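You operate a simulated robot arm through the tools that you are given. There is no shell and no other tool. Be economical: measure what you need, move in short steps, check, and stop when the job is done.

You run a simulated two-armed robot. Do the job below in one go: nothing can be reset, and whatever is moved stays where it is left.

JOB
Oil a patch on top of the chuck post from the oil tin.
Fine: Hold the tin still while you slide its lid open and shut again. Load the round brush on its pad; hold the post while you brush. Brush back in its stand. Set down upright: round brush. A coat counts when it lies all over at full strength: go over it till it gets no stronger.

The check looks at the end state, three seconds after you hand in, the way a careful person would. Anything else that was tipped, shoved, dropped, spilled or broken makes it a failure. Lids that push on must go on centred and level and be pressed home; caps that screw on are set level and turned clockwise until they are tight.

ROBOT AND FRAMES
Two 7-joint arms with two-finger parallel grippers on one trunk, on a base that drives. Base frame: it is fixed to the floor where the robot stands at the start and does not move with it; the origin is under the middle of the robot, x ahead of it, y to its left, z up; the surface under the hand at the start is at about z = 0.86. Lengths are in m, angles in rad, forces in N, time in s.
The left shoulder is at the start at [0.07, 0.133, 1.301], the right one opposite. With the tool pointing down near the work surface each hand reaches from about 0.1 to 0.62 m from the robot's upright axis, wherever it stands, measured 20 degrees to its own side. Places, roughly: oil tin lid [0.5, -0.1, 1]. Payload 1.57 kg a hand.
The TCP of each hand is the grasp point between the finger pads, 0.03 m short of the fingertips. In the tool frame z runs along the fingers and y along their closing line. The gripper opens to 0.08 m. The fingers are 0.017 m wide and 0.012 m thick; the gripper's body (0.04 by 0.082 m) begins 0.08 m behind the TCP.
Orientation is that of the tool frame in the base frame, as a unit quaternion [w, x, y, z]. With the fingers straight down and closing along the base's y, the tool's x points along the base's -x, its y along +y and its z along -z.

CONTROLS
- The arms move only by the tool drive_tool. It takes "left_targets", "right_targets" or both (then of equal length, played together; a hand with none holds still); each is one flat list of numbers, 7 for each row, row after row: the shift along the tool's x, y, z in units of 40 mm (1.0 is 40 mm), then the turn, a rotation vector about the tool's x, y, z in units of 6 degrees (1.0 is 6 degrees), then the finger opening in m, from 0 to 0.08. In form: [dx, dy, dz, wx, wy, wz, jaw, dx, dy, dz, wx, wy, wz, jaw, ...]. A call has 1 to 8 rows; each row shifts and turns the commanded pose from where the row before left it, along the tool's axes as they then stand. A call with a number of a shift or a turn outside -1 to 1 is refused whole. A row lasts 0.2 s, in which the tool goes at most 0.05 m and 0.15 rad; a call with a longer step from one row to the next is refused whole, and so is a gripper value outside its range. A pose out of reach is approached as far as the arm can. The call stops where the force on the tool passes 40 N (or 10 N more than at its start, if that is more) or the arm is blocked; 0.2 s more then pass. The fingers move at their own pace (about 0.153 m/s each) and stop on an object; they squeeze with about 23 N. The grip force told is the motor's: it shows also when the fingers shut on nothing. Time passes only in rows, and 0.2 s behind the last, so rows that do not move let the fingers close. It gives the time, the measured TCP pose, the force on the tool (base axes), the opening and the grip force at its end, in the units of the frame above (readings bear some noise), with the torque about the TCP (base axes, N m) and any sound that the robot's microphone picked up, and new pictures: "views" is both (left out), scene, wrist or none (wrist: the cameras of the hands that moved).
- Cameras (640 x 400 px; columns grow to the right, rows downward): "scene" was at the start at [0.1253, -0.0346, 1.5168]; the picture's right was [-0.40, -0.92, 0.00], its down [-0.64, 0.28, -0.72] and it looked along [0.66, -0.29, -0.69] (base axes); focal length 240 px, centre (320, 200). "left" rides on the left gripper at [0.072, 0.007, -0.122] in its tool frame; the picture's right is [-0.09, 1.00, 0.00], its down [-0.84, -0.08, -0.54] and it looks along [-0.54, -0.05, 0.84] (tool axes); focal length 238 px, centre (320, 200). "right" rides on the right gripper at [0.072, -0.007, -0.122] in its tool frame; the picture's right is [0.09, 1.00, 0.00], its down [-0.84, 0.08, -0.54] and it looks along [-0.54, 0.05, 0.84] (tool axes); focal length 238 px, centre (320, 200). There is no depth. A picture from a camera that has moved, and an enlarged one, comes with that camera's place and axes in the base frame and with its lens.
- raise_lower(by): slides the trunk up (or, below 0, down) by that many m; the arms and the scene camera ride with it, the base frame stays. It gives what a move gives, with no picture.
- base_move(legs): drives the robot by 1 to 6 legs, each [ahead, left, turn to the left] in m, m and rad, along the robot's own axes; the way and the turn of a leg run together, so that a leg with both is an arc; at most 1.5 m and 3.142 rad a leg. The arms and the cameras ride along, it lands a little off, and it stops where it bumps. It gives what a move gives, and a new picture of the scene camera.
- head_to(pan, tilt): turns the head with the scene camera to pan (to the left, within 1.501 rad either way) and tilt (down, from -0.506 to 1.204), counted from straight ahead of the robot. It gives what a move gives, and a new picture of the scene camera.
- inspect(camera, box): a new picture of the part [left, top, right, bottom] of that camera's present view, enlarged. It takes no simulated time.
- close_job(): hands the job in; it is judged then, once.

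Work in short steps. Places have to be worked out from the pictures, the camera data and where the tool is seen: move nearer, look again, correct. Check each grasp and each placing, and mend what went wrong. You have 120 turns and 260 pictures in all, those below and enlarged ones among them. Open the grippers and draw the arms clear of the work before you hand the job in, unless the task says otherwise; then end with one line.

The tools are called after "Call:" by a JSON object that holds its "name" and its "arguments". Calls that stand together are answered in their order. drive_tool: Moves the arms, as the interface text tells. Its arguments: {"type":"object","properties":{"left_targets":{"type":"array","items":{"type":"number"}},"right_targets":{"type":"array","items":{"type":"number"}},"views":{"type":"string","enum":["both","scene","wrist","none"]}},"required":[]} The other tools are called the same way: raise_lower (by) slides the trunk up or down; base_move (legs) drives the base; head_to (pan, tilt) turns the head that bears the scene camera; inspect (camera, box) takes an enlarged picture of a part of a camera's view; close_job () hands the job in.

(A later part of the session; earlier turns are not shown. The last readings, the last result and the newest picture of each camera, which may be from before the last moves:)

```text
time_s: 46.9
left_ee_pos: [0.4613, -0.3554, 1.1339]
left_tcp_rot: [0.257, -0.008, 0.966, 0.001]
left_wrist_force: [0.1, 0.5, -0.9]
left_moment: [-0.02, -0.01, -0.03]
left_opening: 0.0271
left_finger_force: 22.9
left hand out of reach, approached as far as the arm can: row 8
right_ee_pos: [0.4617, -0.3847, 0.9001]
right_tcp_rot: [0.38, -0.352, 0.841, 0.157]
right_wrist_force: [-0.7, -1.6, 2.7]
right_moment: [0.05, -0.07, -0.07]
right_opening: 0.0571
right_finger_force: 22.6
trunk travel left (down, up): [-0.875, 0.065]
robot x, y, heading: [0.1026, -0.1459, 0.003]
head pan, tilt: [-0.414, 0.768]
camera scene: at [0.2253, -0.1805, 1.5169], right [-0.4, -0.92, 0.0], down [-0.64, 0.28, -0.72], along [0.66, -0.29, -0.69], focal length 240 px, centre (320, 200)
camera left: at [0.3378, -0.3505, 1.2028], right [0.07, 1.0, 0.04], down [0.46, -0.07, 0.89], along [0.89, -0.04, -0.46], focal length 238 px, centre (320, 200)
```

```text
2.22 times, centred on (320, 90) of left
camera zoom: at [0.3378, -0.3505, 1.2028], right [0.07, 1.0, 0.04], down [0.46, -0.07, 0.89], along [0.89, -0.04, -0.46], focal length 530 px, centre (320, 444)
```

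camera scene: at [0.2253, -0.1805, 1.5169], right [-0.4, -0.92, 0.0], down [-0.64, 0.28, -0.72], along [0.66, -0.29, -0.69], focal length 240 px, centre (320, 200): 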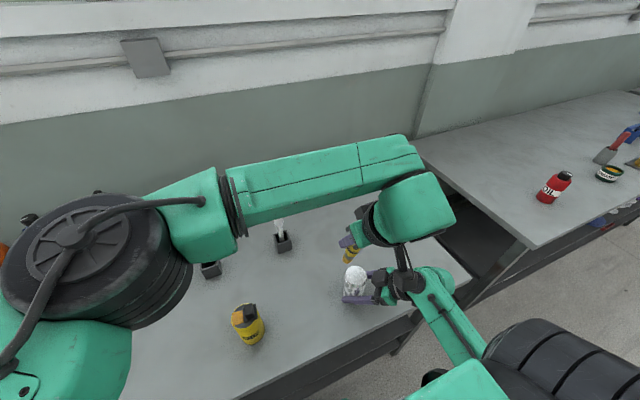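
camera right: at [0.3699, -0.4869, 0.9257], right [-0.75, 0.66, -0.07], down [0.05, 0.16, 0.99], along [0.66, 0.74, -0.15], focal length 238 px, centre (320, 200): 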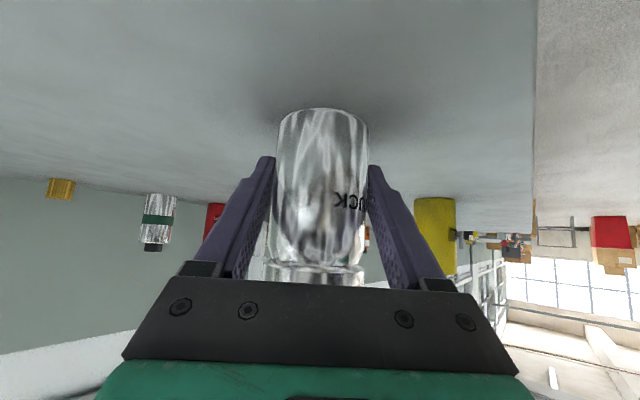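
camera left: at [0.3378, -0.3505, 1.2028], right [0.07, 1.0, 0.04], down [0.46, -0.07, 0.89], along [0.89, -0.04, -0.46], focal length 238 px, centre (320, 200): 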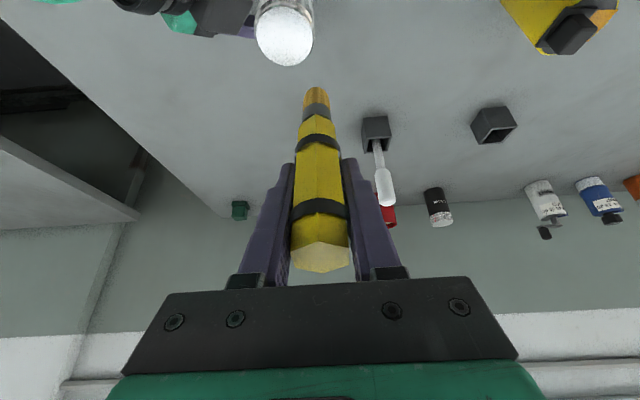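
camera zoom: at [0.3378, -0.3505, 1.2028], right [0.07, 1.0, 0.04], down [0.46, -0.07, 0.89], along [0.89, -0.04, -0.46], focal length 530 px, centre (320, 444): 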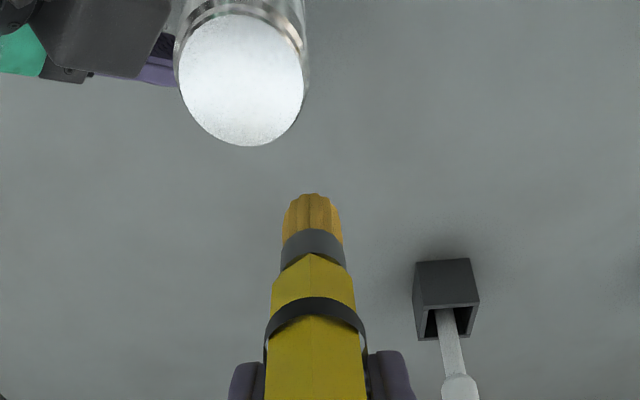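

Left arm is near its limit without yaw. Yaw the left hand 30° clockwise so the fingers point right and the wrist stays nearer.

Call:
{"name": "drive_tool", "arguments": {"left_targets": [0, 0, 0, 0.497, 0, 0.868, 0.015, 0, 0, 0, 0.497, 0, 0.868, 0.015, 0, 0, 0, 0.497, 0, 0.868, 0.015, 0, 0, 0, 0.497, 0, 0.868, 0.015, 0, 0, 0, 0.497, 0, 0.868, 0.015], "views": "both"}}

Call:
{"name": "inspect", "arguments": {"camera": "left", "box": [240, 0, 400, 180]}}

Call:
{"name": "inspect", "arguments": {"camera": "scene", "box": [300, 220, 420, 320]}}

```text
time_s: 48.1
left_ee_pos: [0.4637, -0.3547, 1.1322]
left_tcp_rot: [0.248, 0.244, 0.935, -0.066]
left_wrist_force: [-0.2, 0.6, -0.8]
left_moment: [0.0, 0.0, 0.01]
left_opening: 0.0269
left_finger_force: 23.1
right_ee_pos: [0.4629, -0.3842, 0.8998]
right_tcp_rot: [0.379, -0.354, 0.84, 0.158]
right_wrist_force: [-0.5, -0.2, 0.7]
right_moment: [0.03, -0.07, -0.07]
right_opening: 0.057
right_finger_force: 23.2
trunk travel left (down, up): [-0.875, 0.065]
robot x, y, heading: [0.1005, -0.1485, 0.006]
head pan, tilt: [-0.414, 0.768]
camera scene: at [0.2256, -0.1803, 1.5168], right [-0.4, -0.92, 0.0], down [-0.64, 0.28, -0.72], along [0.66, -0.29, -0.69], focal length 240 px, centre (320, 200)
camera left: at [0.3592, -0.2883, 1.2018], right [0.56, 0.83, 0.04], down [0.36, -0.29, 0.89], along [0.75, -0.48, -0.46], focal length 238 px, centre (320, 200)
```

scene: 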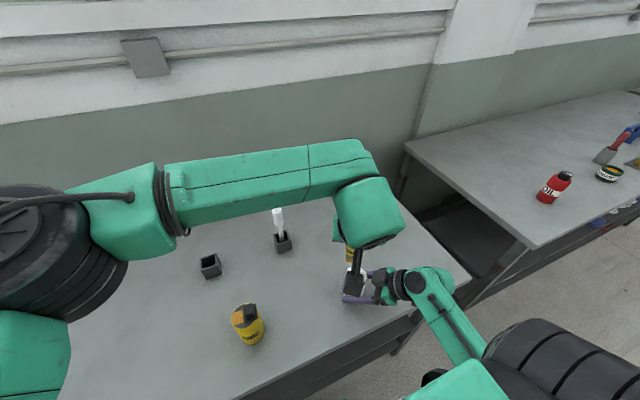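
left: 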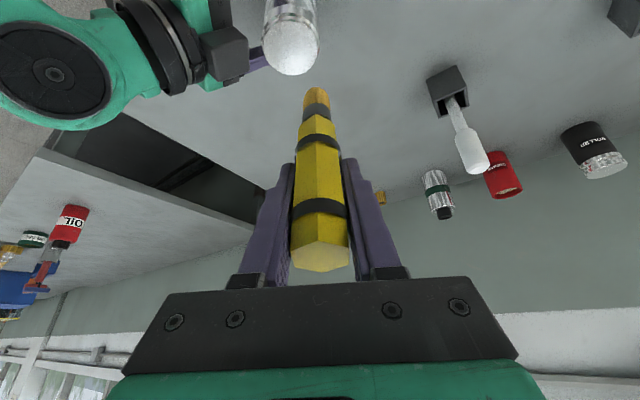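

```text
2.22 times, centred on (320, 90) of left
camera zoom: at [0.3592, -0.2883, 1.2018], right [0.56, 0.83, 0.04], down [0.36, -0.29, 0.89], along [0.75, -0.48, -0.46], focal length 530 px, centre (320, 444)
```

zoom: 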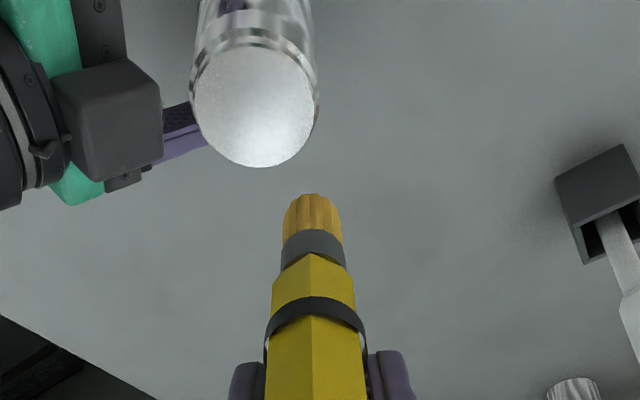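

```text
4.00 times, centred on (360, 270) of scene
camera zoom: at [0.2256, -0.1803, 1.5168], right [-0.4, -0.92, 0.0], down [-0.64, 0.28, -0.72], along [0.66, -0.29, -0.69], focal length 959 px, centre (160, -80)
```

zoom: 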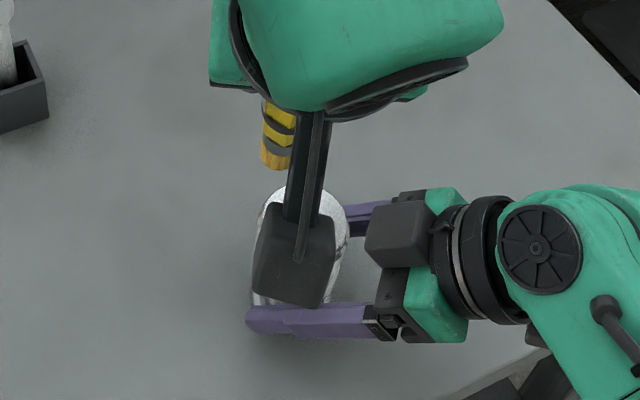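

Tip computed ≈(0.470,-0.356,1.026), post top ≈(0.462,-0.382,0.971). Shift over its centre and lower to tip ≈1.0.

Call:
{"name": "drive_tool", "arguments": {"left_targets": [0.2, -0.665, 0.3, 0, 0, 0, 0.015, 0, 0, 0.335, 0, 0, 0, 0.015], "views": "both"}}

Call:
{"name": "inspect", "arguments": {"camera": "left", "box": [240, 0, 400, 180]}}

```text
time_s: 48.7
left_ee_pos: [0.4555, -0.382, 1.1056]
left_tcp_rot: [0.249, 0.244, 0.935, -0.067]
left_wrist_force: [-0.5, -0.1, -0.2]
left_moment: [-0.02, -0.01, -0.01]
left_opening: 0.0267
left_finger_force: 22.9
right_ee_pos: [0.4623, -0.3837, 0.8996]
right_tcp_rot: [0.379, -0.352, 0.841, 0.158]
right_wrist_force: [-0.1, 0.1, 0.1]
right_moment: [-0.02, 0.08, 0.0]
right_opening: 0.0571
right_finger_force: 22.9
trunk travel left (down, up): [-0.875, 0.065]
robot x, y, heading: [0.1015, -0.1468, 0.003]
head pan, tilt: [-0.414, 0.768]
camera scene: at [0.2256, -0.1805, 1.5169], right [-0.4, -0.92, 0.0], down [-0.64, 0.28, -0.72], along [0.66, -0.29, -0.69], focal length 240 px, centre (320, 200)
camera left: at [0.3505, -0.3152, 1.1754], right [0.56, 0.83, 0.04], down [0.36, -0.29, 0.89], along [0.75, -0.48, -0.46], focal length 238 px, centre (320, 200)
```

scene: 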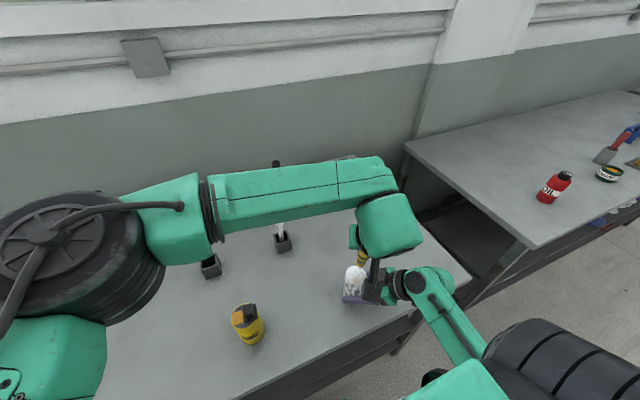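
left: 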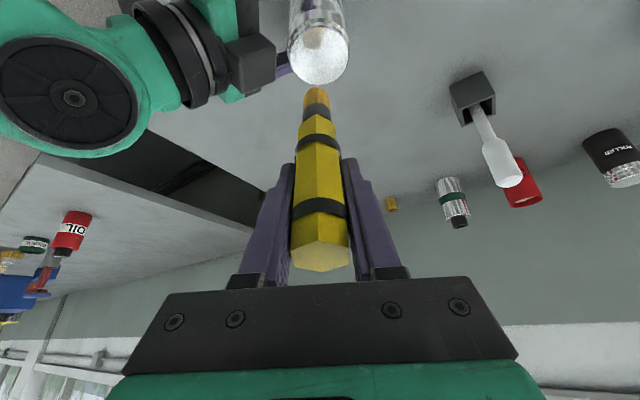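

```text
2.22 times, centred on (320, 90) of left
camera zoom: at [0.3505, -0.3152, 1.1754], right [0.56, 0.83, 0.04], down [0.36, -0.29, 0.89], along [0.75, -0.48, -0.46], focal length 530 px, centre (320, 444)
```

zoom: 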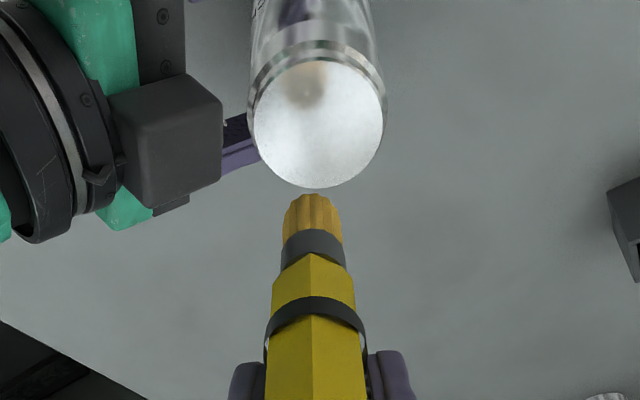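

Brush is over the post centre. Descend ~29 mm to touch and check.

Call:
{"name": "drive_tool", "arguments": {"left_targets": [0.2, 0, 0.35, 0, 0, 0, 0.015, 0.17, 0, 0.29, 0, 0, 0, 0.015, 0, 0, 0, 0, 0, 0, 0.015], "views": "wrist"}}

Call:
{"name": "inspect", "arguments": {"camera": "left", "box": [240, 0, 400, 180]}}

Call:
{"name": "inspect", "arguments": {"camera": "scene", "box": [300, 220, 420, 320]}}

```text
time_s: 49.5
left_ee_pos: [0.4556, -0.3804, 1.0766]
left_tcp_rot: [0.249, 0.243, 0.935, -0.066]
left_wrist_force: [0.1, 0.1, 0.9]
left_moment: [0.01, -0.03, 0.03]
left_opening: 0.0271
left_finger_force: 22.8
right_ee_pos: [0.4639, -0.384, 0.9001]
right_tcp_rot: [0.38, -0.352, 0.841, 0.157]
right_wrist_force: [1.0, 1.4, 1.9]
right_moment: [-0.04, -0.01, -0.01]
right_opening: 0.0572
right_finger_force: 23.0
trunk travel left (down, up): [-0.875, 0.065]
robot x, y, heading: [0.0995, -0.1441, 0.004]
head pan, tilt: [-0.414, 0.768]
camera left: at [0.3505, -0.3143, 1.145], right [0.56, 0.83, 0.04], down [0.36, -0.29, 0.89], along [0.75, -0.48, -0.46], focal length 238 px, centre (320, 200)
```

left: 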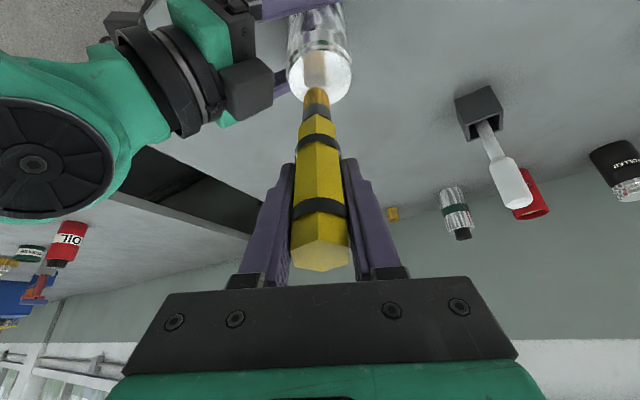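

```text
2.22 times, centred on (320, 90) of left
camera zoom: at [0.3505, -0.3143, 1.145], right [0.56, 0.83, 0.04], down [0.36, -0.29, 0.89], along [0.75, -0.48, -0.46], focal length 530 px, centre (320, 444)
```

zoom: 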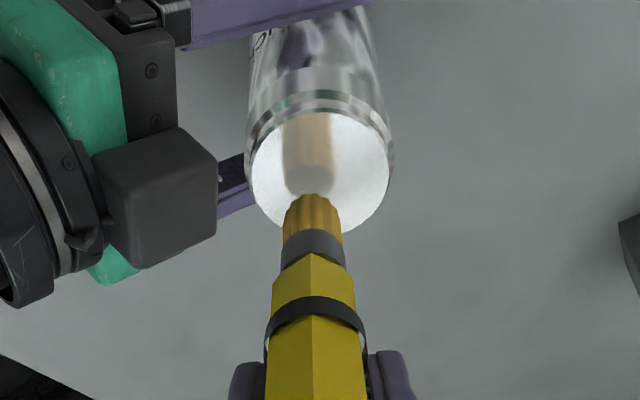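

```text
4.00 times, centred on (360, 270) of scene
camera zoom: at [0.2257, -0.1806, 1.5168], right [-0.4, -0.92, 0.0], down [-0.64, 0.28, -0.72], along [0.66, -0.29, -0.69], focal length 959 px, centre (160, -80)
```

zoom: 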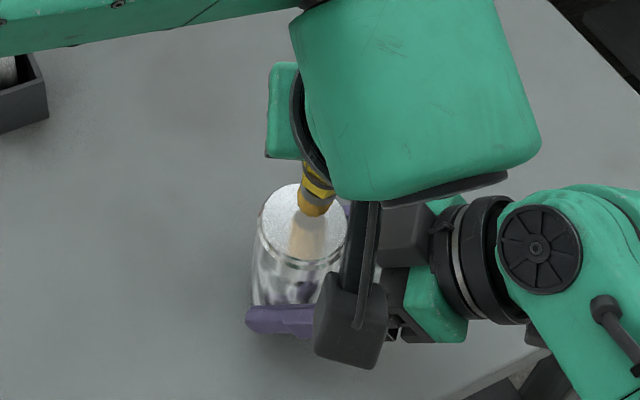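

Almost touching (reflection meets the tip). Lower a further 6 mm.

Call:
{"name": "drive_tool", "arguments": {"left_targets": [0.05, 0, 0.087, 0, 0, 0, 0.015, 0.03, 0, 0.045, 0, 0, 0, 0.015, 0, 0, 0, 0, 0, 0, 0.015], "views": "wrist"}}

Call:
{"name": "inspect", "arguments": {"camera": "left", "box": [240, 0, 400, 180]}}

```text
time_s: 50.3
left_ee_pos: [0.4556, -0.3806, 1.0711]
left_tcp_rot: [0.249, 0.243, 0.935, -0.066]
left_wrist_force: [0.2, -0.5, -0.4]
left_moment: [0.0, -0.02, 0.02]
left_opening: 0.0268
left_finger_force: 23.1
right_ee_pos: [0.4621, -0.3845, 0.8995]
right_tcp_rot: [0.38, -0.353, 0.841, 0.157]
right_wrist_force: [-0.1, 1.2, 1.1]
right_moment: [-0.01, -0.07, 0.01]
right_opening: 0.0572
right_finger_force: 23.0
trunk travel left (down, up): [-0.875, 0.065]
robot x, y, heading: [0.1035, -0.1442, 0.007]
head pan, tilt: [-0.414, 0.768]
camera left: at [0.3507, -0.3143, 1.1396], right [0.56, 0.83, 0.04], down [0.36, -0.29, 0.89], along [0.75, -0.48, -0.46], focal length 238 px, centre (320, 200)
```

left: 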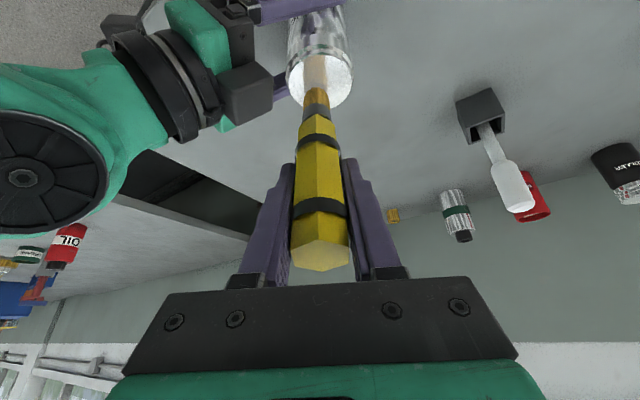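

```text
2.22 times, centred on (320, 90) of left
camera zoom: at [0.3507, -0.3143, 1.1396], right [0.56, 0.83, 0.04], down [0.36, -0.29, 0.89], along [0.75, -0.48, -0.46], focal length 530 px, centre (320, 444)
```

zoom: 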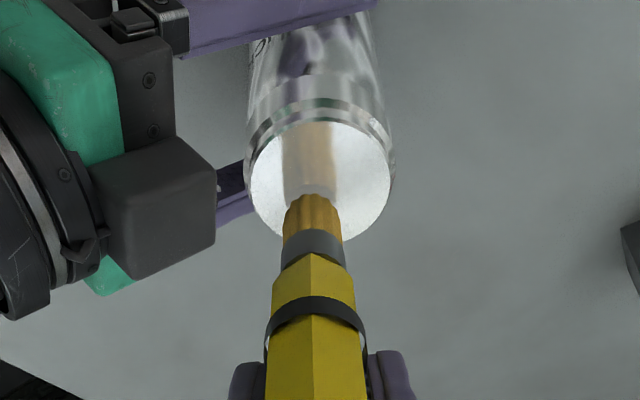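

Call:
{"name": "drive_tool", "arguments": {"left_targets": [0.03, 0, 0.054, 0, 0, 0, 0.015, 0.03, 0, 0.054, 0, 0, 0, 0.015, 0, 0, 0, 0, 0, 0, 0.015], "views": "wrist"}}

Call:
{"name": "inspect", "arguments": {"camera": "left", "box": [240, 0, 400, 180]}}

```text
time_s: 51.1
left_ee_pos: [0.4547, -0.3808, 1.0674]
left_tcp_rot: [0.25, 0.242, 0.935, -0.067]
left_wrist_force: [-2.4, 1.5, 17.2]
left_moment: [-0.07, 0.18, -0.08]
left_opening: 0.027
left_finger_force: 22.4
right_ee_pos: [0.4623, -0.3836, 0.9]
right_tcp_rot: [0.38, -0.352, 0.841, 0.156]
right_wrist_force: [5.7, -1.7, -6.5]
right_moment: [0.07, -0.09, -0.07]
right_opening: 0.0571
right_finger_force: 23.0
trunk travel left (down, up): [-0.875, 0.065]
robot x, y, heading: [0.0976, -0.1474, 0.0]
head pan, tilt: [-0.414, 0.768]
camera left: at [0.3509, -0.3148, 1.1359], right [0.55, 0.83, 0.04], down [0.36, -0.29, 0.89], along [0.75, -0.48, -0.46], focal length 238 px, centre (320, 200)
```

left: 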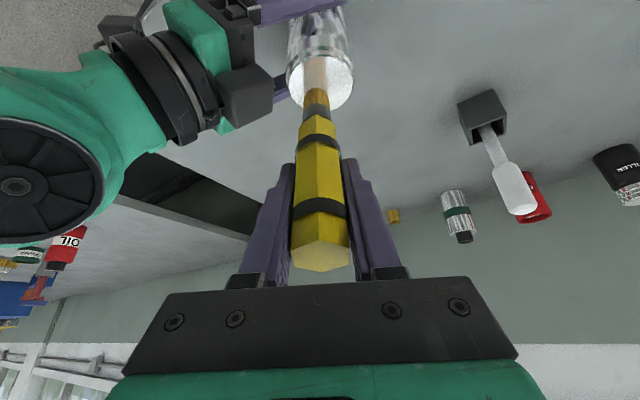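

```text
2.22 times, centred on (320, 90) of left
camera zoom: at [0.3509, -0.3148, 1.1359], right [0.55, 0.83, 0.04], down [0.36, -0.29, 0.89], along [0.75, -0.48, -0.46], focal length 530 px, centre (320, 444)
```

zoom: 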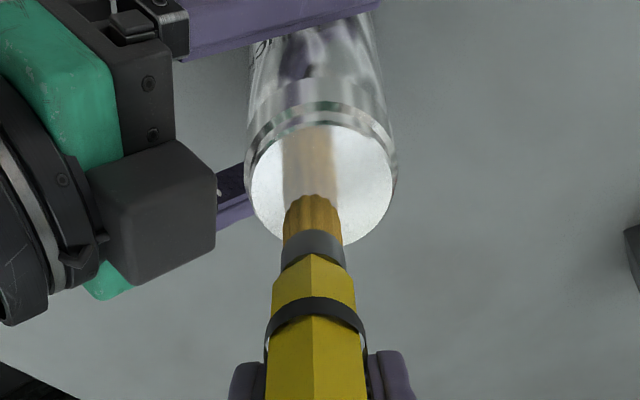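

Contact (17 N). Begin brushing: boustrophedon strokes across the top, slightly less pressure.

Call:
{"name": "drive_tool", "arguments": {"left_targets": [-0.178, -0.203, 0.09, 0, 0, 0, 0.015, 0.2014, 0.414, -0.116, 0, 0, 0, 0.015, 0.2014, 0.414, -0.116, 0, 0, 0, 0.015, 0.1915, -0.0665, -0.1095, 0, 0, 0, 0.015, -0.2226, -0.458, 0.128, 0, 0, 0, 0.015, -0.2226, -0.458, 0.128, 0, 0, 0, 0.015, 0.1915, -0.0665, -0.1095, 0, 0, 0, 0.015, 0.2014, 0.414, -0.116, 0, 0, 0, 0.015], "views": "wrist"}}

Call:
{"name": "inspect", "arguments": {"camera": "left", "box": [240, 0, 400, 180]}}

Call:
{"name": "inspect", "arguments": {"camera": "scene", "box": [300, 220, 420, 320]}}

```text
time_s: 52.9
left_ee_pos: [0.4408, -0.3727, 1.0666]
left_tcp_rot: [0.249, 0.242, 0.935, -0.066]
left_wrist_force: [0.4, 0.5, -0.2]
left_moment: [-0.01, 0.02, -0.03]
left_opening: 0.0267
left_finger_force: 23.4
right_ee_pos: [0.4636, -0.384, 0.8984]
right_tcp_rot: [0.379, -0.353, 0.841, 0.157]
right_wrist_force: [-0.3, -0.3, 1.1]
right_moment: [-0.05, 0.0, -0.06]
right_opening: 0.0571
right_finger_force: 23.5
trunk travel left (down, up): [-0.875, 0.065]
robot x, y, heading: [0.1018, -0.1456, 0.003]
head pan, tilt: [-0.414, 0.768]
camera left: at [0.3365, -0.306, 1.1359], right [0.56, 0.83, 0.04], down [0.36, -0.29, 0.89], along [0.75, -0.48, -0.46], focal length 238 px, centre (320, 200)
```

left: 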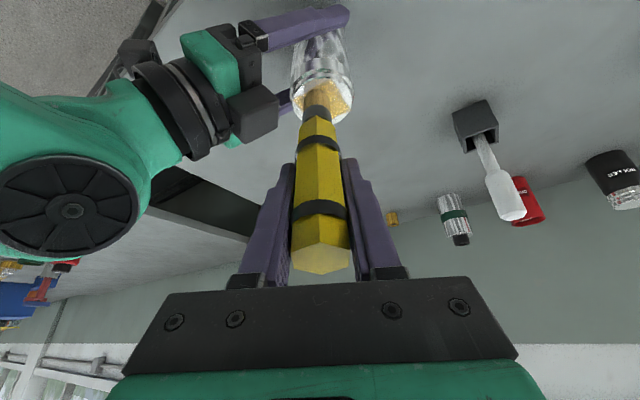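

```text
2.22 times, centred on (320, 90) of left
camera zoom: at [0.3365, -0.306, 1.1359], right [0.56, 0.83, 0.04], down [0.36, -0.29, 0.89], along [0.75, -0.48, -0.46], focal length 530 px, centre (320, 444)
```

zoom: 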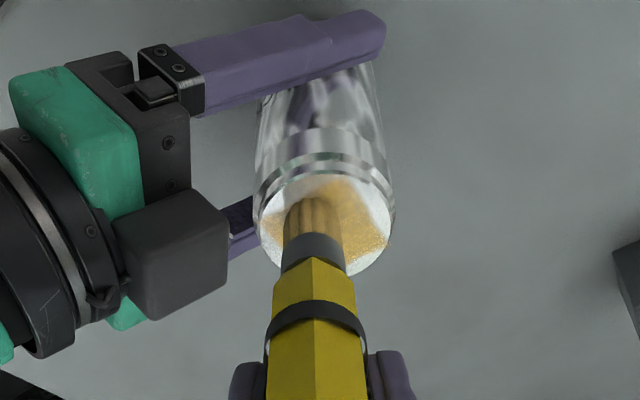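

```text
4.00 times, centred on (360, 270) of scene
camera zoom: at [0.2262, -0.1794, 1.5168], right [-0.4, -0.92, 0.0], down [-0.64, 0.28, -0.72], along [0.66, -0.29, -0.69], focal length 959 px, centre (160, -80)
```

zoom: 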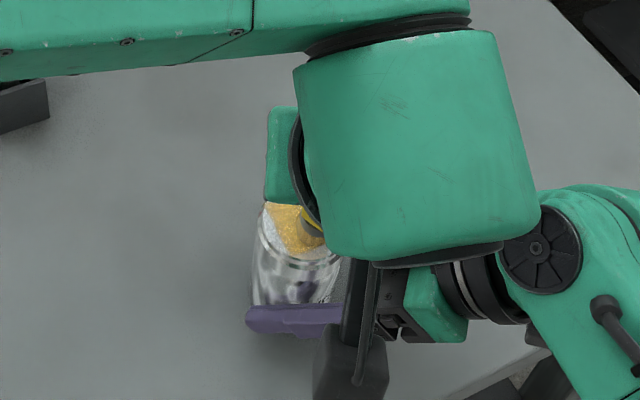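

Oil lies where brushed. Continue with 1 mm more pressure over the near half.

Call:
{"name": "drive_tool", "arguments": {"left_targets": [0.214, 0.414, -0.094, 0, 0, 0, 0.015, 0.149, -0.154, -0.085, 0, 0, 0, 0.015, -0.18, -0.371, 0.104, 0, 0, 0, 0.015, -0.18, -0.371, 0.104, 0, 0, 0, 0.015, 0.217, 0.089, -0.124, 0, 0, 0, 0.015, 0.191, 0.392, -0.11, 0, 0, 0, 0.015, -0.067, 0.272, 0.038, 0, 0, 0, 0.015, -0.195, 0.212, 0.111, 0, 0, 0, 0.015], "views": "wrist"}}

Call:
{"name": "inspect", "arguments": {"camera": "left", "box": [240, 0, 400, 180]}}

Call:
{"name": "inspect", "arguments": {"camera": "scene", "box": [300, 220, 420, 320]}}

```text
time_s: 54.7
left_ee_pos: [0.4436, -0.3526, 1.0649]
left_tcp_rot: [0.248, 0.244, 0.935, -0.068]
left_wrist_force: [-4.1, -0.9, 15.9]
left_moment: [-0.1, 0.36, -0.03]
left_opening: 0.0267
left_finger_force: 23.2
right_ee_pos: [0.4642, -0.3844, 0.9003]
right_tcp_rot: [0.379, -0.353, 0.841, 0.157]
right_wrist_force: [7.2, 0.8, -6.4]
right_moment: [-0.45, 0.09, -0.13]
right_opening: 0.0569
right_finger_force: 23.6
trunk travel left (down, up): [-0.875, 0.065]
robot x, y, heading: [0.0972, -0.1487, 0.003]
head pan, tilt: [-0.414, 0.768]
camera left: at [0.3398, -0.2868, 1.1338], right [0.56, 0.83, 0.04], down [0.36, -0.29, 0.89], along [0.75, -0.48, -0.46], focal length 238 px, centre (320, 200)
```

left: 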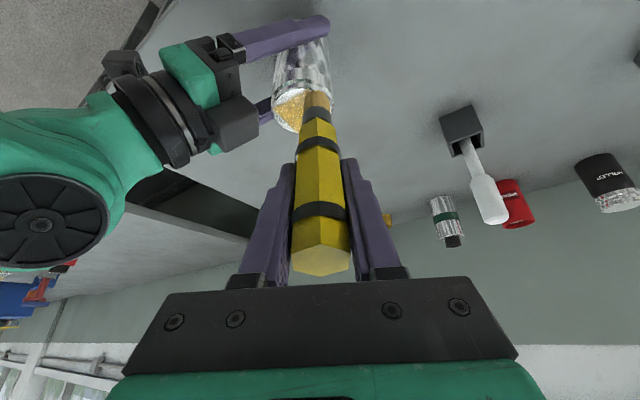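

```text
2.22 times, centred on (320, 90) of left
camera zoom: at [0.3398, -0.2868, 1.1338], right [0.56, 0.83, 0.04], down [0.36, -0.29, 0.89], along [0.75, -0.48, -0.46], focal length 530 px, centre (320, 444)
```

zoom: 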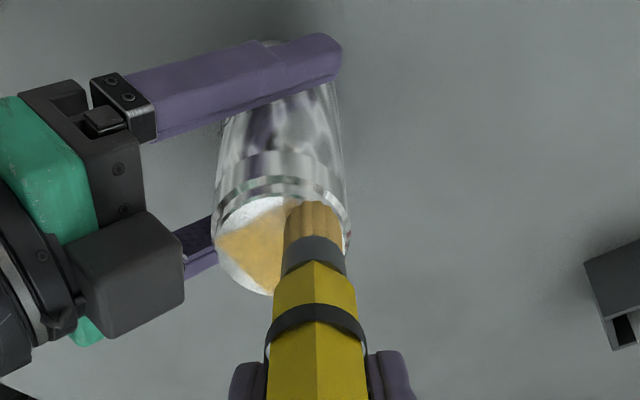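

```text
4.00 times, centred on (360, 270) of scene
camera zoom: at [0.2255, -0.1798, 1.517], right [-0.4, -0.92, 0.0], down [-0.64, 0.28, -0.72], along [0.66, -0.29, -0.69], focal length 959 px, centre (160, -80)
```

zoom: 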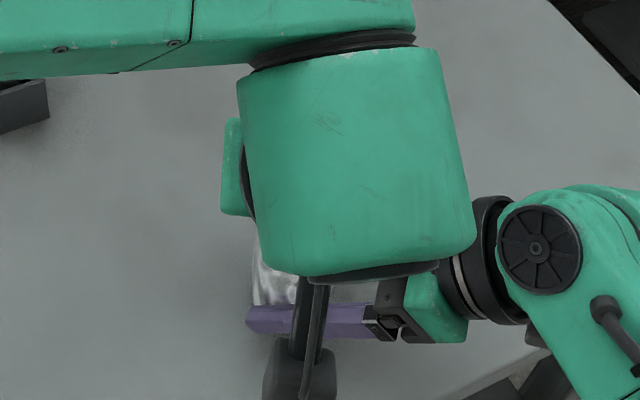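

Lift 40 mm and move aside to see the coverage.

Call:
{"name": "drive_tool", "arguments": {"left_targets": [-0.496, 0, -0.867, 0, 0, 0, 0.015, 0.424, 0.872, -0.244, 0, 0, 0, 0.015], "views": "wrist"}}

Call:
{"name": "inspect", "arguments": {"camera": "left", "box": [200, 0, 360, 140]}}

Call:
{"name": "inspect", "arguments": {"camera": "scene", "box": [320, 250, 400, 310]}}

```text
time_s: 55.3
left_ee_pos: [0.4437, -0.3108, 1.1053]
left_tcp_rot: [0.249, 0.242, 0.935, -0.066]
left_wrist_force: [-0.5, 0.2, 0.1]
left_moment: [-0.05, 0.01, 0.01]
left_opening: 0.0269
left_finger_force: 22.6
right_ee_pos: [0.4641, -0.3817, 0.9001]
right_tcp_rot: [0.378, -0.353, 0.841, 0.157]
right_wrist_force: [-0.5, 0.0, 0.3]
right_moment: [0.01, -0.04, 0.02]
right_opening: 0.0569
right_finger_force: 23.5
trunk travel left (down, up): [-0.875, 0.065]
robot x, y, heading: [0.0991, -0.1468, 0.003]
head pan, tilt: [-0.414, 0.768]
camera left: at [0.3387, -0.245, 1.1741], right [0.55, 0.83, 0.04], down [0.36, -0.29, 0.89], along [0.75, -0.48, -0.46], focal length 238 px, centre (320, 200)
```

left: 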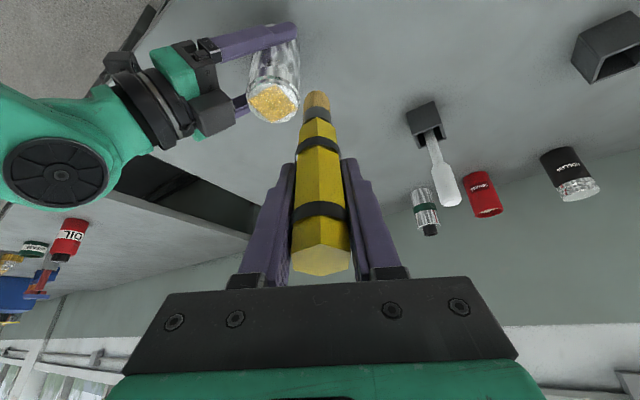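

```text
2.86 times, centred on (280, 70) of left
camera zoom: at [0.3387, -0.245, 1.1741], right [0.55, 0.83, 0.04], down [0.36, -0.29, 0.89], along [0.75, -0.48, -0.46], focal length 681 px, centre (434, 571)
```

zoom: 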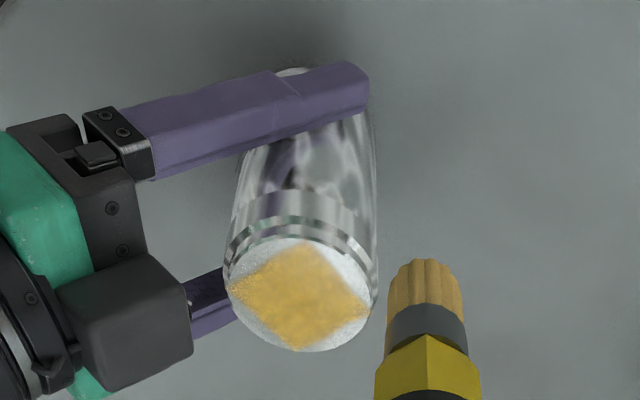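

```text
6.67 times, centred on (360, 280) of scene
camera zoom: at [0.2264, -0.1774, 1.5167], right [-0.4, -0.92, 0.0], down [-0.64, 0.27, -0.72], along [0.66, -0.29, -0.69], focal length 1599 px, centre (53, -333)
```

zoom: 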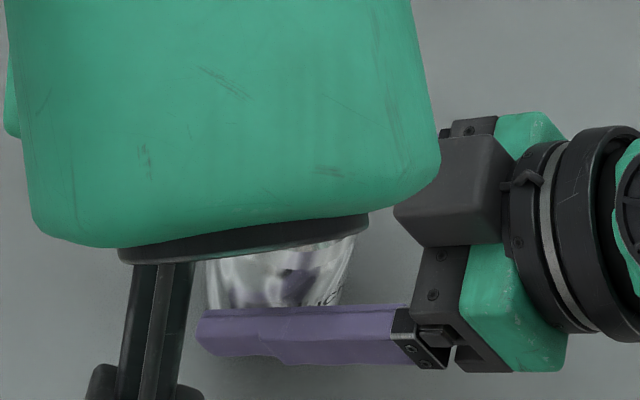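

The oil forms a defined square patch, but bristles look paler now. I reload for a second coat: move back above the pad.

Call:
{"name": "drive_tool", "arguments": {"left_targets": [0.24, 0.869, -0.3, 0, 0, 0, 0.015, 0.28, 0.869, -0.233, 0, 0, 0, 0.015, 0.28, 0.869, -0.233, 0, 0, 0, 0.015, 0.28, 0.869, -0.233, 0, 0, 0, 0.015, 0.28, 0.869, -0.233, 0, 0, 0, 0.015, 0.28, 0.869, -0.233, 0, 0, 0, 0.015], "views": "both"}}

Call:
{"name": "inspect", "arguments": {"camera": "left", "box": [240, 0, 400, 180]}}

Call:
{"name": "inspect", "arguments": {"camera": "scene", "box": [330, 255, 390, 310]}}

Call:
{"name": "inspect", "arguments": {"camera": "scene", "box": [180, 260, 300, 360]}}

```text
time_s: 56.7
left_ee_pos: [0.469, -0.0843, 1.1237]
left_tcp_rot: [0.249, 0.243, 0.935, -0.067]
left_wrist_force: [-0.9, -0.1, -0.4]
left_moment: [-0.03, 0.0, -0.02]
left_opening: 0.0266
left_finger_force: 22.7
right_ee_pos: [0.4618, -0.3837, 0.8994]
right_tcp_rot: [0.379, -0.352, 0.841, 0.157]
right_wrist_force: [0.0, 0.8, 0.1]
right_moment: [-0.04, 0.0, -0.04]
right_opening: 0.0571
right_finger_force: 22.8
trunk travel left (down, up): [-0.875, 0.065]
robot x, y, heading: [0.0993, -0.1481, 0.004]
head pan, tilt: [-0.414, 0.768]
camera scene: at [0.2249, -0.178, 1.5169], right [-0.4, -0.92, 0.0], down [-0.64, 0.28, -0.72], along [0.66, -0.29, -0.69], focal length 240 px, centre (320, 200)
camera left: at [0.3638, -0.0195, 1.1921], right [0.56, 0.83, 0.04], down [0.36, -0.29, 0.89], along [0.75, -0.48, -0.46], focal length 238 px, centre (320, 200)
```

scene: 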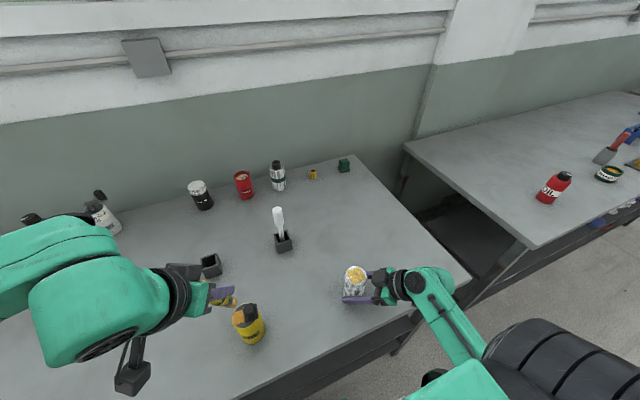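
left: 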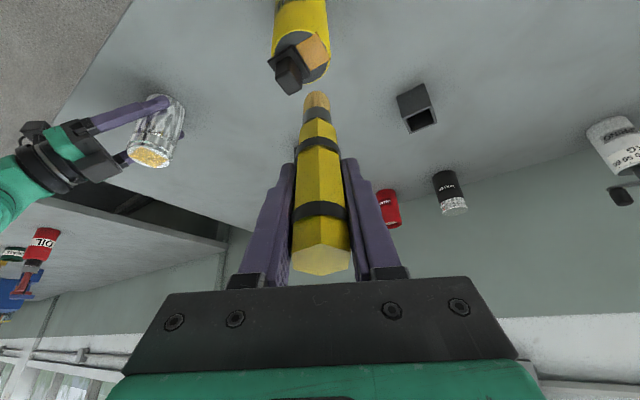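

```text
2.22 times, centred on (320, 90) of left
camera zoom: at [0.3638, -0.0195, 1.1921], right [0.56, 0.83, 0.04], down [0.36, -0.29, 0.89], along [0.75, -0.48, -0.46], focal length 530 px, centre (320, 444)
```

zoom: 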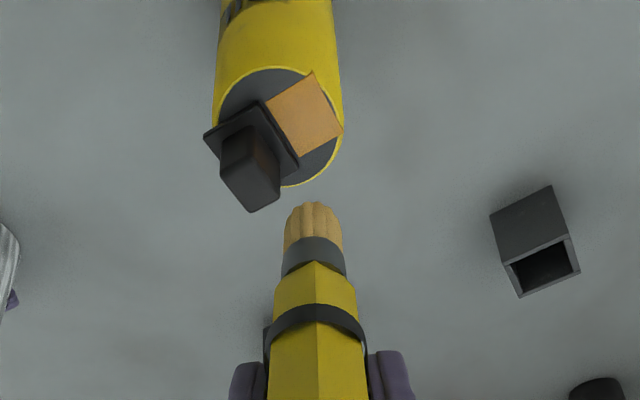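

```text
7.27 times, centred on (360, 282) of scene
camera zoom: at [0.2249, -0.178, 1.5169], right [-0.4, -0.92, 0.0], down [-0.64, 0.28, -0.72], along [0.66, -0.29, -0.69], focal length 1744 px, centre (29, -400)
```

zoom: 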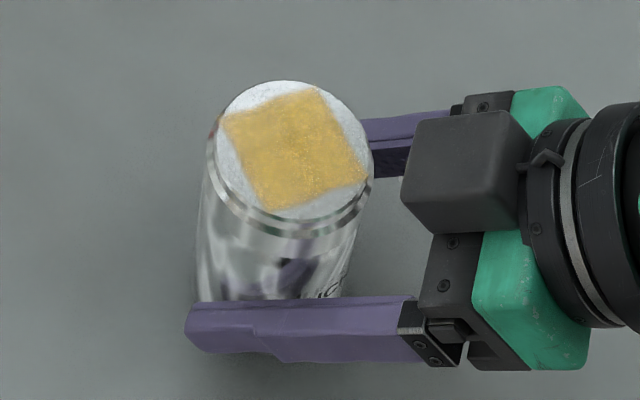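

```text
4.00 times, centred on (240, 310) of scene
camera zoom: at [0.2249, -0.178, 1.5169], right [-0.4, -0.92, 0.0], down [-0.64, 0.28, -0.72], along [0.66, -0.29, -0.69], focal length 959 px, centre (640, -240)
```

zoom: 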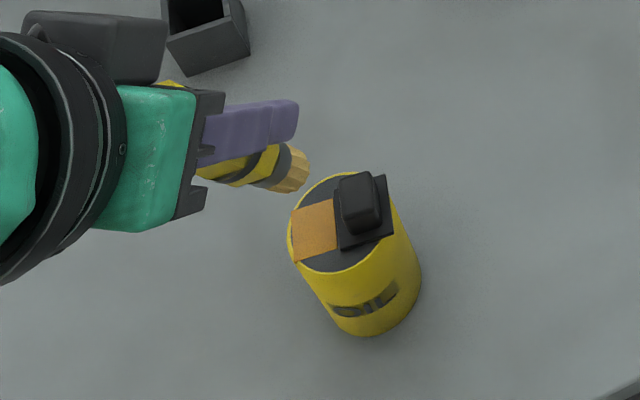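

Tip at ≈(0.487,-0.094,1.017), right over the pad. Press down onto it.

Call:
{"name": "drive_tool", "arguments": {"left_targets": [0.38, -0.025, 0.57, 0, 0, 0, 0.015, 0.28, -0.025, 0.42, 0, 0, 0, 0.015, 0.11, 0, 0.19, 0, 0, 0, 0.015, 0, 0, 0, 0, 0, 0, 0.015], "views": "wrist"}}

Call:
{"name": "inspect", "arguments": {"camera": "left", "box": [240, 0, 400, 180]}}

```text
time_s: 57.7
left_ee_pos: [0.4657, -0.0875, 1.0683]
left_tcp_rot: [0.251, 0.243, 0.935, -0.068]
left_wrist_force: [0.0, 3.9, 17.4]
left_moment: [0.08, -0.22, 0.07]
left_opening: 0.0267
left_finger_force: 23.3
right_ee_pos: [0.4621, -0.3835, 0.9005]
right_tcp_rot: [0.379, -0.353, 0.841, 0.157]
right_wrist_force: [-0.2, 0.6, 0.7]
right_moment: [-0.02, 0.0, 0.01]
right_opening: 0.0568
right_finger_force: 22.7
trunk travel left (down, up): [-0.875, 0.065]
robot x, y, heading: [0.1007, -0.1454, 0.002]
head pan, tilt: [-0.414, 0.768]
camera left: at [0.3603, -0.0216, 1.1358], right [0.55, 0.83, 0.04], down [0.36, -0.29, 0.89], along [0.75, -0.48, -0.46], focal length 238 px, centre (320, 200)
```

left: 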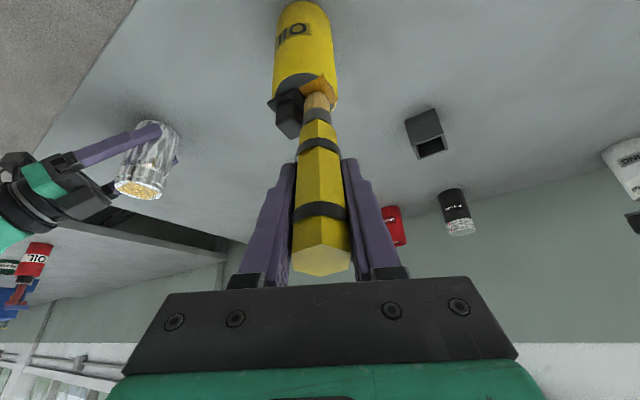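

```text
2.22 times, centred on (320, 90) of left
camera zoom: at [0.3603, -0.0216, 1.1358], right [0.55, 0.83, 0.04], down [0.36, -0.29, 0.89], along [0.75, -0.48, -0.46], focal length 530 px, centre (320, 444)
```

zoom: 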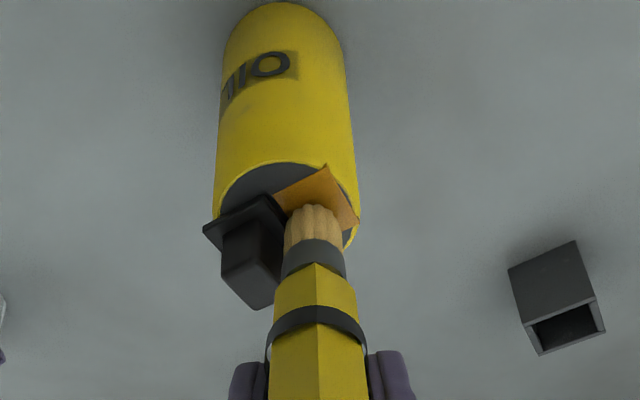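

Pressure reads but bristles didn't darken; the tip seems to rest on the slider plate edge. Lift 4 mm, shift tip by (-8,+5) mm, and press again.

Call:
{"name": "drive_tool", "arguments": {"left_targets": [-0.05, 0, -0.087, 0, 0, 0, 0.015, 0.2045, 0.011, -0.117, 0, 0, 0, 0.015, 0.05, 0, 0.087, 0, 0, 0, 0.015, 0.02, 0, 0.035, 0, 0, 0, 0.015, 0, 0, 0, 0, 0, 0, 0.015], "views": "wrist"}}

Call:
{"name": "inspect", "arguments": {"camera": "left", "box": [240, 0, 400, 180]}}

Call:
{"name": "inspect", "arguments": {"camera": "scene", "box": [180, 260, 300, 360]}}

```text
time_s: 58.9
left_ee_pos: [0.4584, -0.0836, 1.0649]
left_tcp_rot: [0.249, 0.243, 0.935, -0.066]
left_wrist_force: [1.0, -1.4, 3.5]
left_moment: [-0.02, -0.07, -0.01]
left_opening: 0.0269
left_finger_force: 22.7
right_ee_pos: [0.4626, -0.3847, 0.9003]
right_tcp_rot: [0.38, -0.353, 0.84, 0.158]
right_wrist_force: [0.5, -0.4, 0.9]
right_moment: [-0.02, 0.01, -0.06]
right_opening: 0.057
right_finger_force: 22.8
trunk travel left (down, up): [-0.875, 0.065]
robot x, y, heading: [0.1014, -0.1473, -0.002]
head pan, tilt: [-0.414, 0.768]
camera left: at [0.3531, -0.0176, 1.1339], right [0.56, 0.83, 0.04], down [0.36, -0.29, 0.89], along [0.75, -0.48, -0.46], focal length 238 px, centre (320, 200)
```

left: 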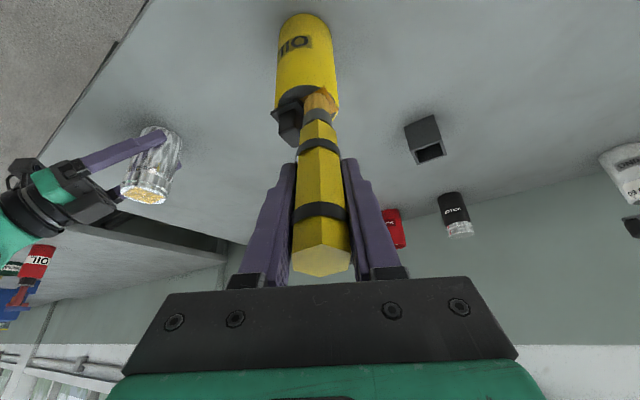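

```text
2.22 times, centred on (320, 90) of left
camera zoom: at [0.3531, -0.0176, 1.1339], right [0.56, 0.83, 0.04], down [0.36, -0.29, 0.89], along [0.75, -0.48, -0.46], focal length 530 px, centre (320, 444)
```

zoom: 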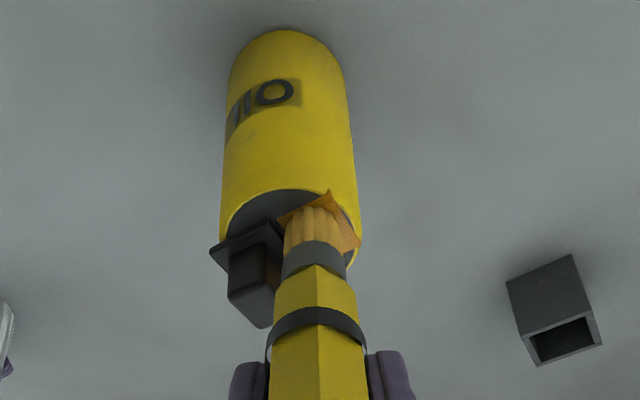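

```text
4.00 times, centred on (240, 310) of scene
camera zoom: at [0.225, -0.1808, 1.5169], right [-0.4, -0.92, 0.0], down [-0.64, 0.28, -0.72], along [0.66, -0.29, -0.69], focal length 959 px, centre (640, -240)
```

zoom: 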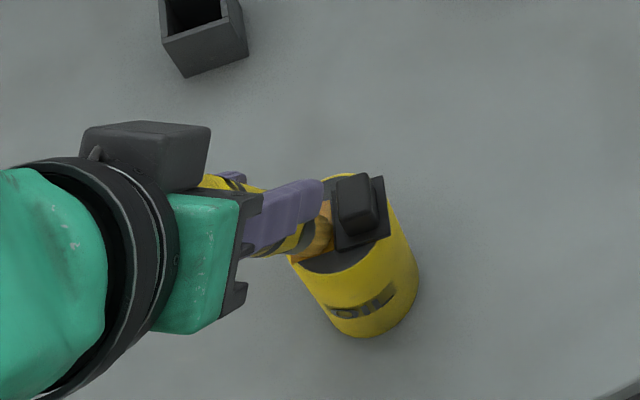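

On the pad now, bristles darkening. Press 1.5 mm more and dwell.

Call:
{"name": "drive_tool", "arguments": {"left_targets": [0.019, 0, 0.033, 0, 0, 0, 0.015, 0, 0, 0, 0, 0, 0, 0.015, 0, 0, 0, 0, 0, 0, 0.015], "views": "none"}}

Call:
{"name": "inspect", "arguments": {"camera": "left", "box": [240, 0, 400, 180]}}

```text
time_s: 59.7
left_ee_pos: [0.4561, -0.0836, 1.0638]
left_tcp_rot: [0.251, 0.243, 0.935, -0.066]
left_wrist_force: [-0.7, 1.3, 14.2]
left_moment: [0.12, -0.11, 0.05]
left_opening: 0.0268
left_finger_force: 23.0
right_ee_pos: [0.4618, -0.3838, 0.8997]
right_tcp_rot: [0.38, -0.353, 0.84, 0.158]
right_wrist_force: [-0.4, -0.3, 0.3]
right_moment: [0.03, -0.01, 0.0]
right_opening: 0.0568
right_finger_force: 22.8
trunk travel left (down, up): [-0.875, 0.065]
robot x, y, heading: [0.1039, -0.1485, 0.005]
head pan, tilt: [-0.414, 0.768]
```

```text
2.22 times, centred on (320, 90) of left
camera zoom: at [0.3525, -0.0178, 1.1326], right [0.55, 0.83, 0.04], down [0.36, -0.29, 0.89], along [0.75, -0.48, -0.46], focal length 530 px, centre (320, 444)
```

zoom: 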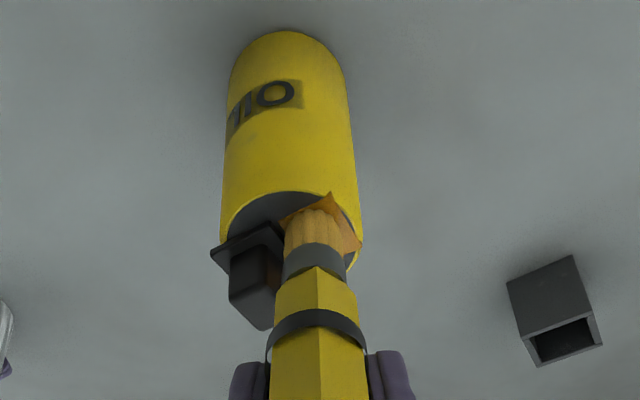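

Dab again: lift slightly and press twice with small shifts, then lift and look at the bristle colour.

Call:
{"name": "drive_tool", "arguments": {"left_targets": [0.06, -0.02, -0.03, 0, 0, 0, 0.015, -0.1, 0.04, 0.06, 0, 0, 0, 0.015, 0.06, 0.04, -0.03, 0, 0, 0, 0.015, -0.02, -0.06, 0.01, 0, 0, 0, 0.015, 0, 0, 0, 0, 0, 0, 0.015, -0.496, 0, -0.867, 0, 0, 0, 0.015, -0.3, 0, -0.55, 0, 0, 0, 0.015], "views": "wrist"}}

Call:
{"name": "inspect", "arguments": {"camera": "left", "box": [240, 0, 400, 180]}}

Call:
{"name": "inspect", "arguments": {"camera": "scene", "box": [180, 260, 300, 360]}}

```text
time_s: 61.3
left_ee_pos: [0.4572, -0.083, 1.1274]
left_tcp_rot: [0.247, 0.243, 0.936, -0.066]
left_wrist_force: [0.1, 0.4, -0.5]
left_moment: [-0.02, -0.03, 0.03]
left_opening: 0.0267
left_finger_force: 22.5
right_ee_pos: [0.4648, -0.3836, 0.9]
right_tcp_rot: [0.38, -0.352, 0.841, 0.159]
right_wrist_force: [-0.3, -0.2, 1.6]
right_moment: [-0.08, -0.03, 0.03]
right_opening: 0.0571
right_finger_force: 23.0
trunk travel left (down, up): [-0.875, 0.065]
robot x, y, heading: [0.1013, -0.1487, 0.003]
head pan, tilt: [-0.414, 0.768]
camera left: at [0.3535, -0.0173, 1.1965], right [0.55, 0.83, 0.04], down [0.36, -0.29, 0.89], along [0.75, -0.48, -0.46], focal length 238 px, centre (320, 200)
```

left: 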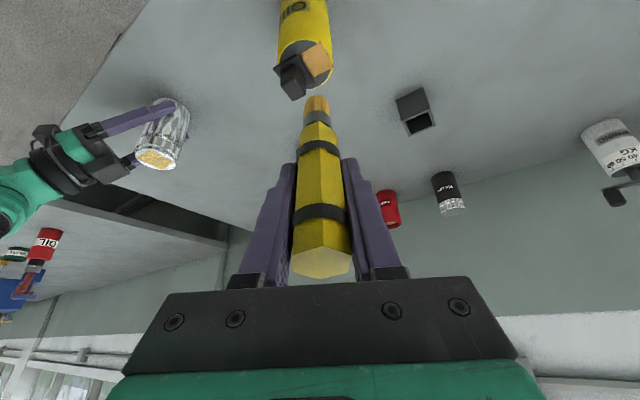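

```text
2.22 times, centred on (320, 90) of left
camera zoom: at [0.3535, -0.0173, 1.1965], right [0.55, 0.83, 0.04], down [0.36, -0.29, 0.89], along [0.75, -0.48, -0.46], focal length 530 px, centre (320, 444)
```

zoom: 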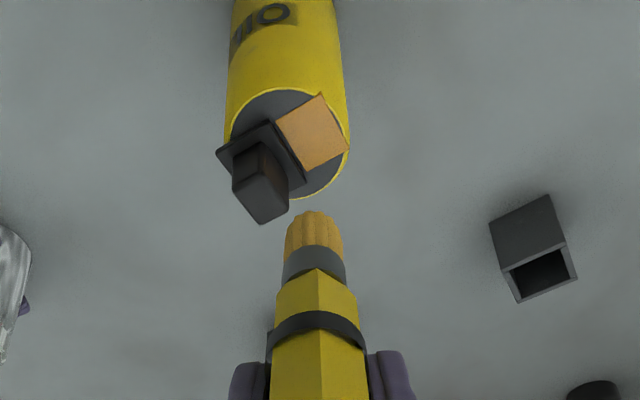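

```text
4.00 times, centred on (240, 310) of scene
camera zoom: at [0.2255, -0.1808, 1.5168], right [-0.4, -0.92, 0.0], down [-0.64, 0.28, -0.72], along [0.66, -0.29, -0.69], focal length 959 px, centre (640, -240)
```

zoom: 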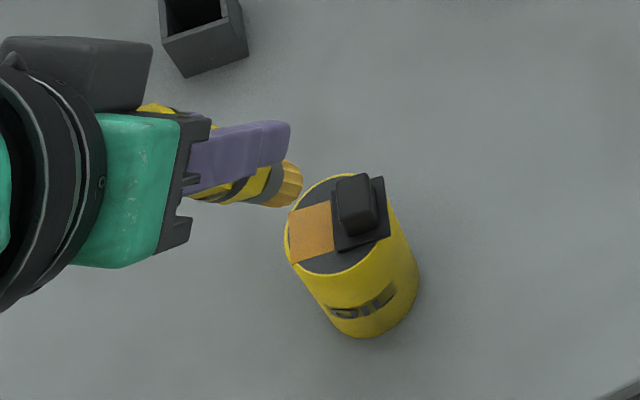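

Bristles amber again. Return over the post at the patch's far-right corner.

Call:
{"name": "drive_tool", "arguments": {"left_targets": [-0.361, -0.835, 0.28, 0, 0, 0, 0.015, -0.361, -0.835, 0.305, 0, 0, 0, 0.015, -0.361, -0.835, 0.305, 0, 0, 0, 0.015, -0.361, -0.835, 0.305, 0, 0, 0, 0.015, -0.361, -0.835, 0.305, 0, 0, 0, 0.015, -0.361, -0.835, 0.305, 0, 0, 0, 0.015, -0.361, -0.835, 0.305, 0, 0, 0, 0.015, -0.361, -0.835, 0.305, 0, 0, 0, 0.015], "views": "wrist"}}

Call:
{"name": "inspect", "arguments": {"camera": "left", "box": [240, 0, 400, 180]}}

```text
time_s: 63.1
left_ee_pos: [0.4566, -0.3903, 1.1023]
left_tcp_rot: [0.249, 0.243, 0.935, -0.066]
left_wrist_force: [-0.5, -0.7, 0.5]
left_moment: [0.06, 0.0, 0.0]
left_opening: 0.0269
left_finger_force: 22.8
right_ee_pos: [0.4626, -0.3846, 0.8998]
right_tcp_rot: [0.38, -0.353, 0.84, 0.158]
right_wrist_force: [1.2, 1.3, 4.4]
right_moment: [-0.09, -0.01, 0.02]
right_opening: 0.0573
right_finger_force: 23.1
trunk travel left (down, up): [-0.875, 0.065]
robot x, y, heading: [0.1014, -0.1471, 0.008]
head pan, tilt: [-0.414, 0.768]
camera left: at [0.3523, -0.3241, 1.1721], right [0.56, 0.83, 0.04], down [0.36, -0.29, 0.89], along [0.75, -0.48, -0.46], focal length 238 px, centre (320, 200)
```

left: 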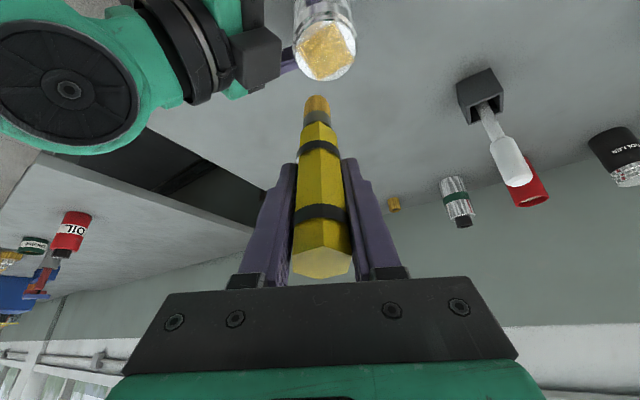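

```text
2.22 times, centred on (320, 90) of left
camera zoom: at [0.3523, -0.3241, 1.1721], right [0.56, 0.83, 0.04], down [0.36, -0.29, 0.89], along [0.75, -0.48, -0.46], focal length 530 px, centre (320, 444)
```

zoom: 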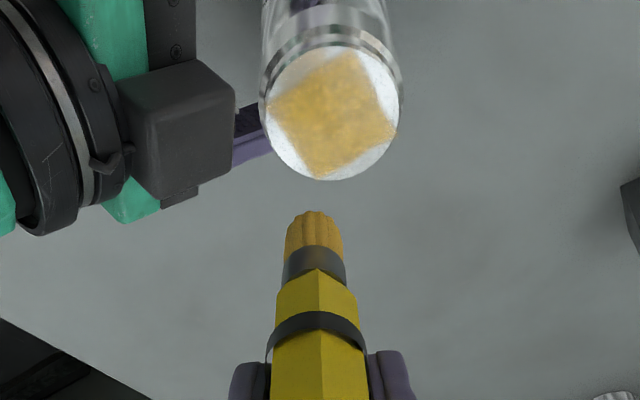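

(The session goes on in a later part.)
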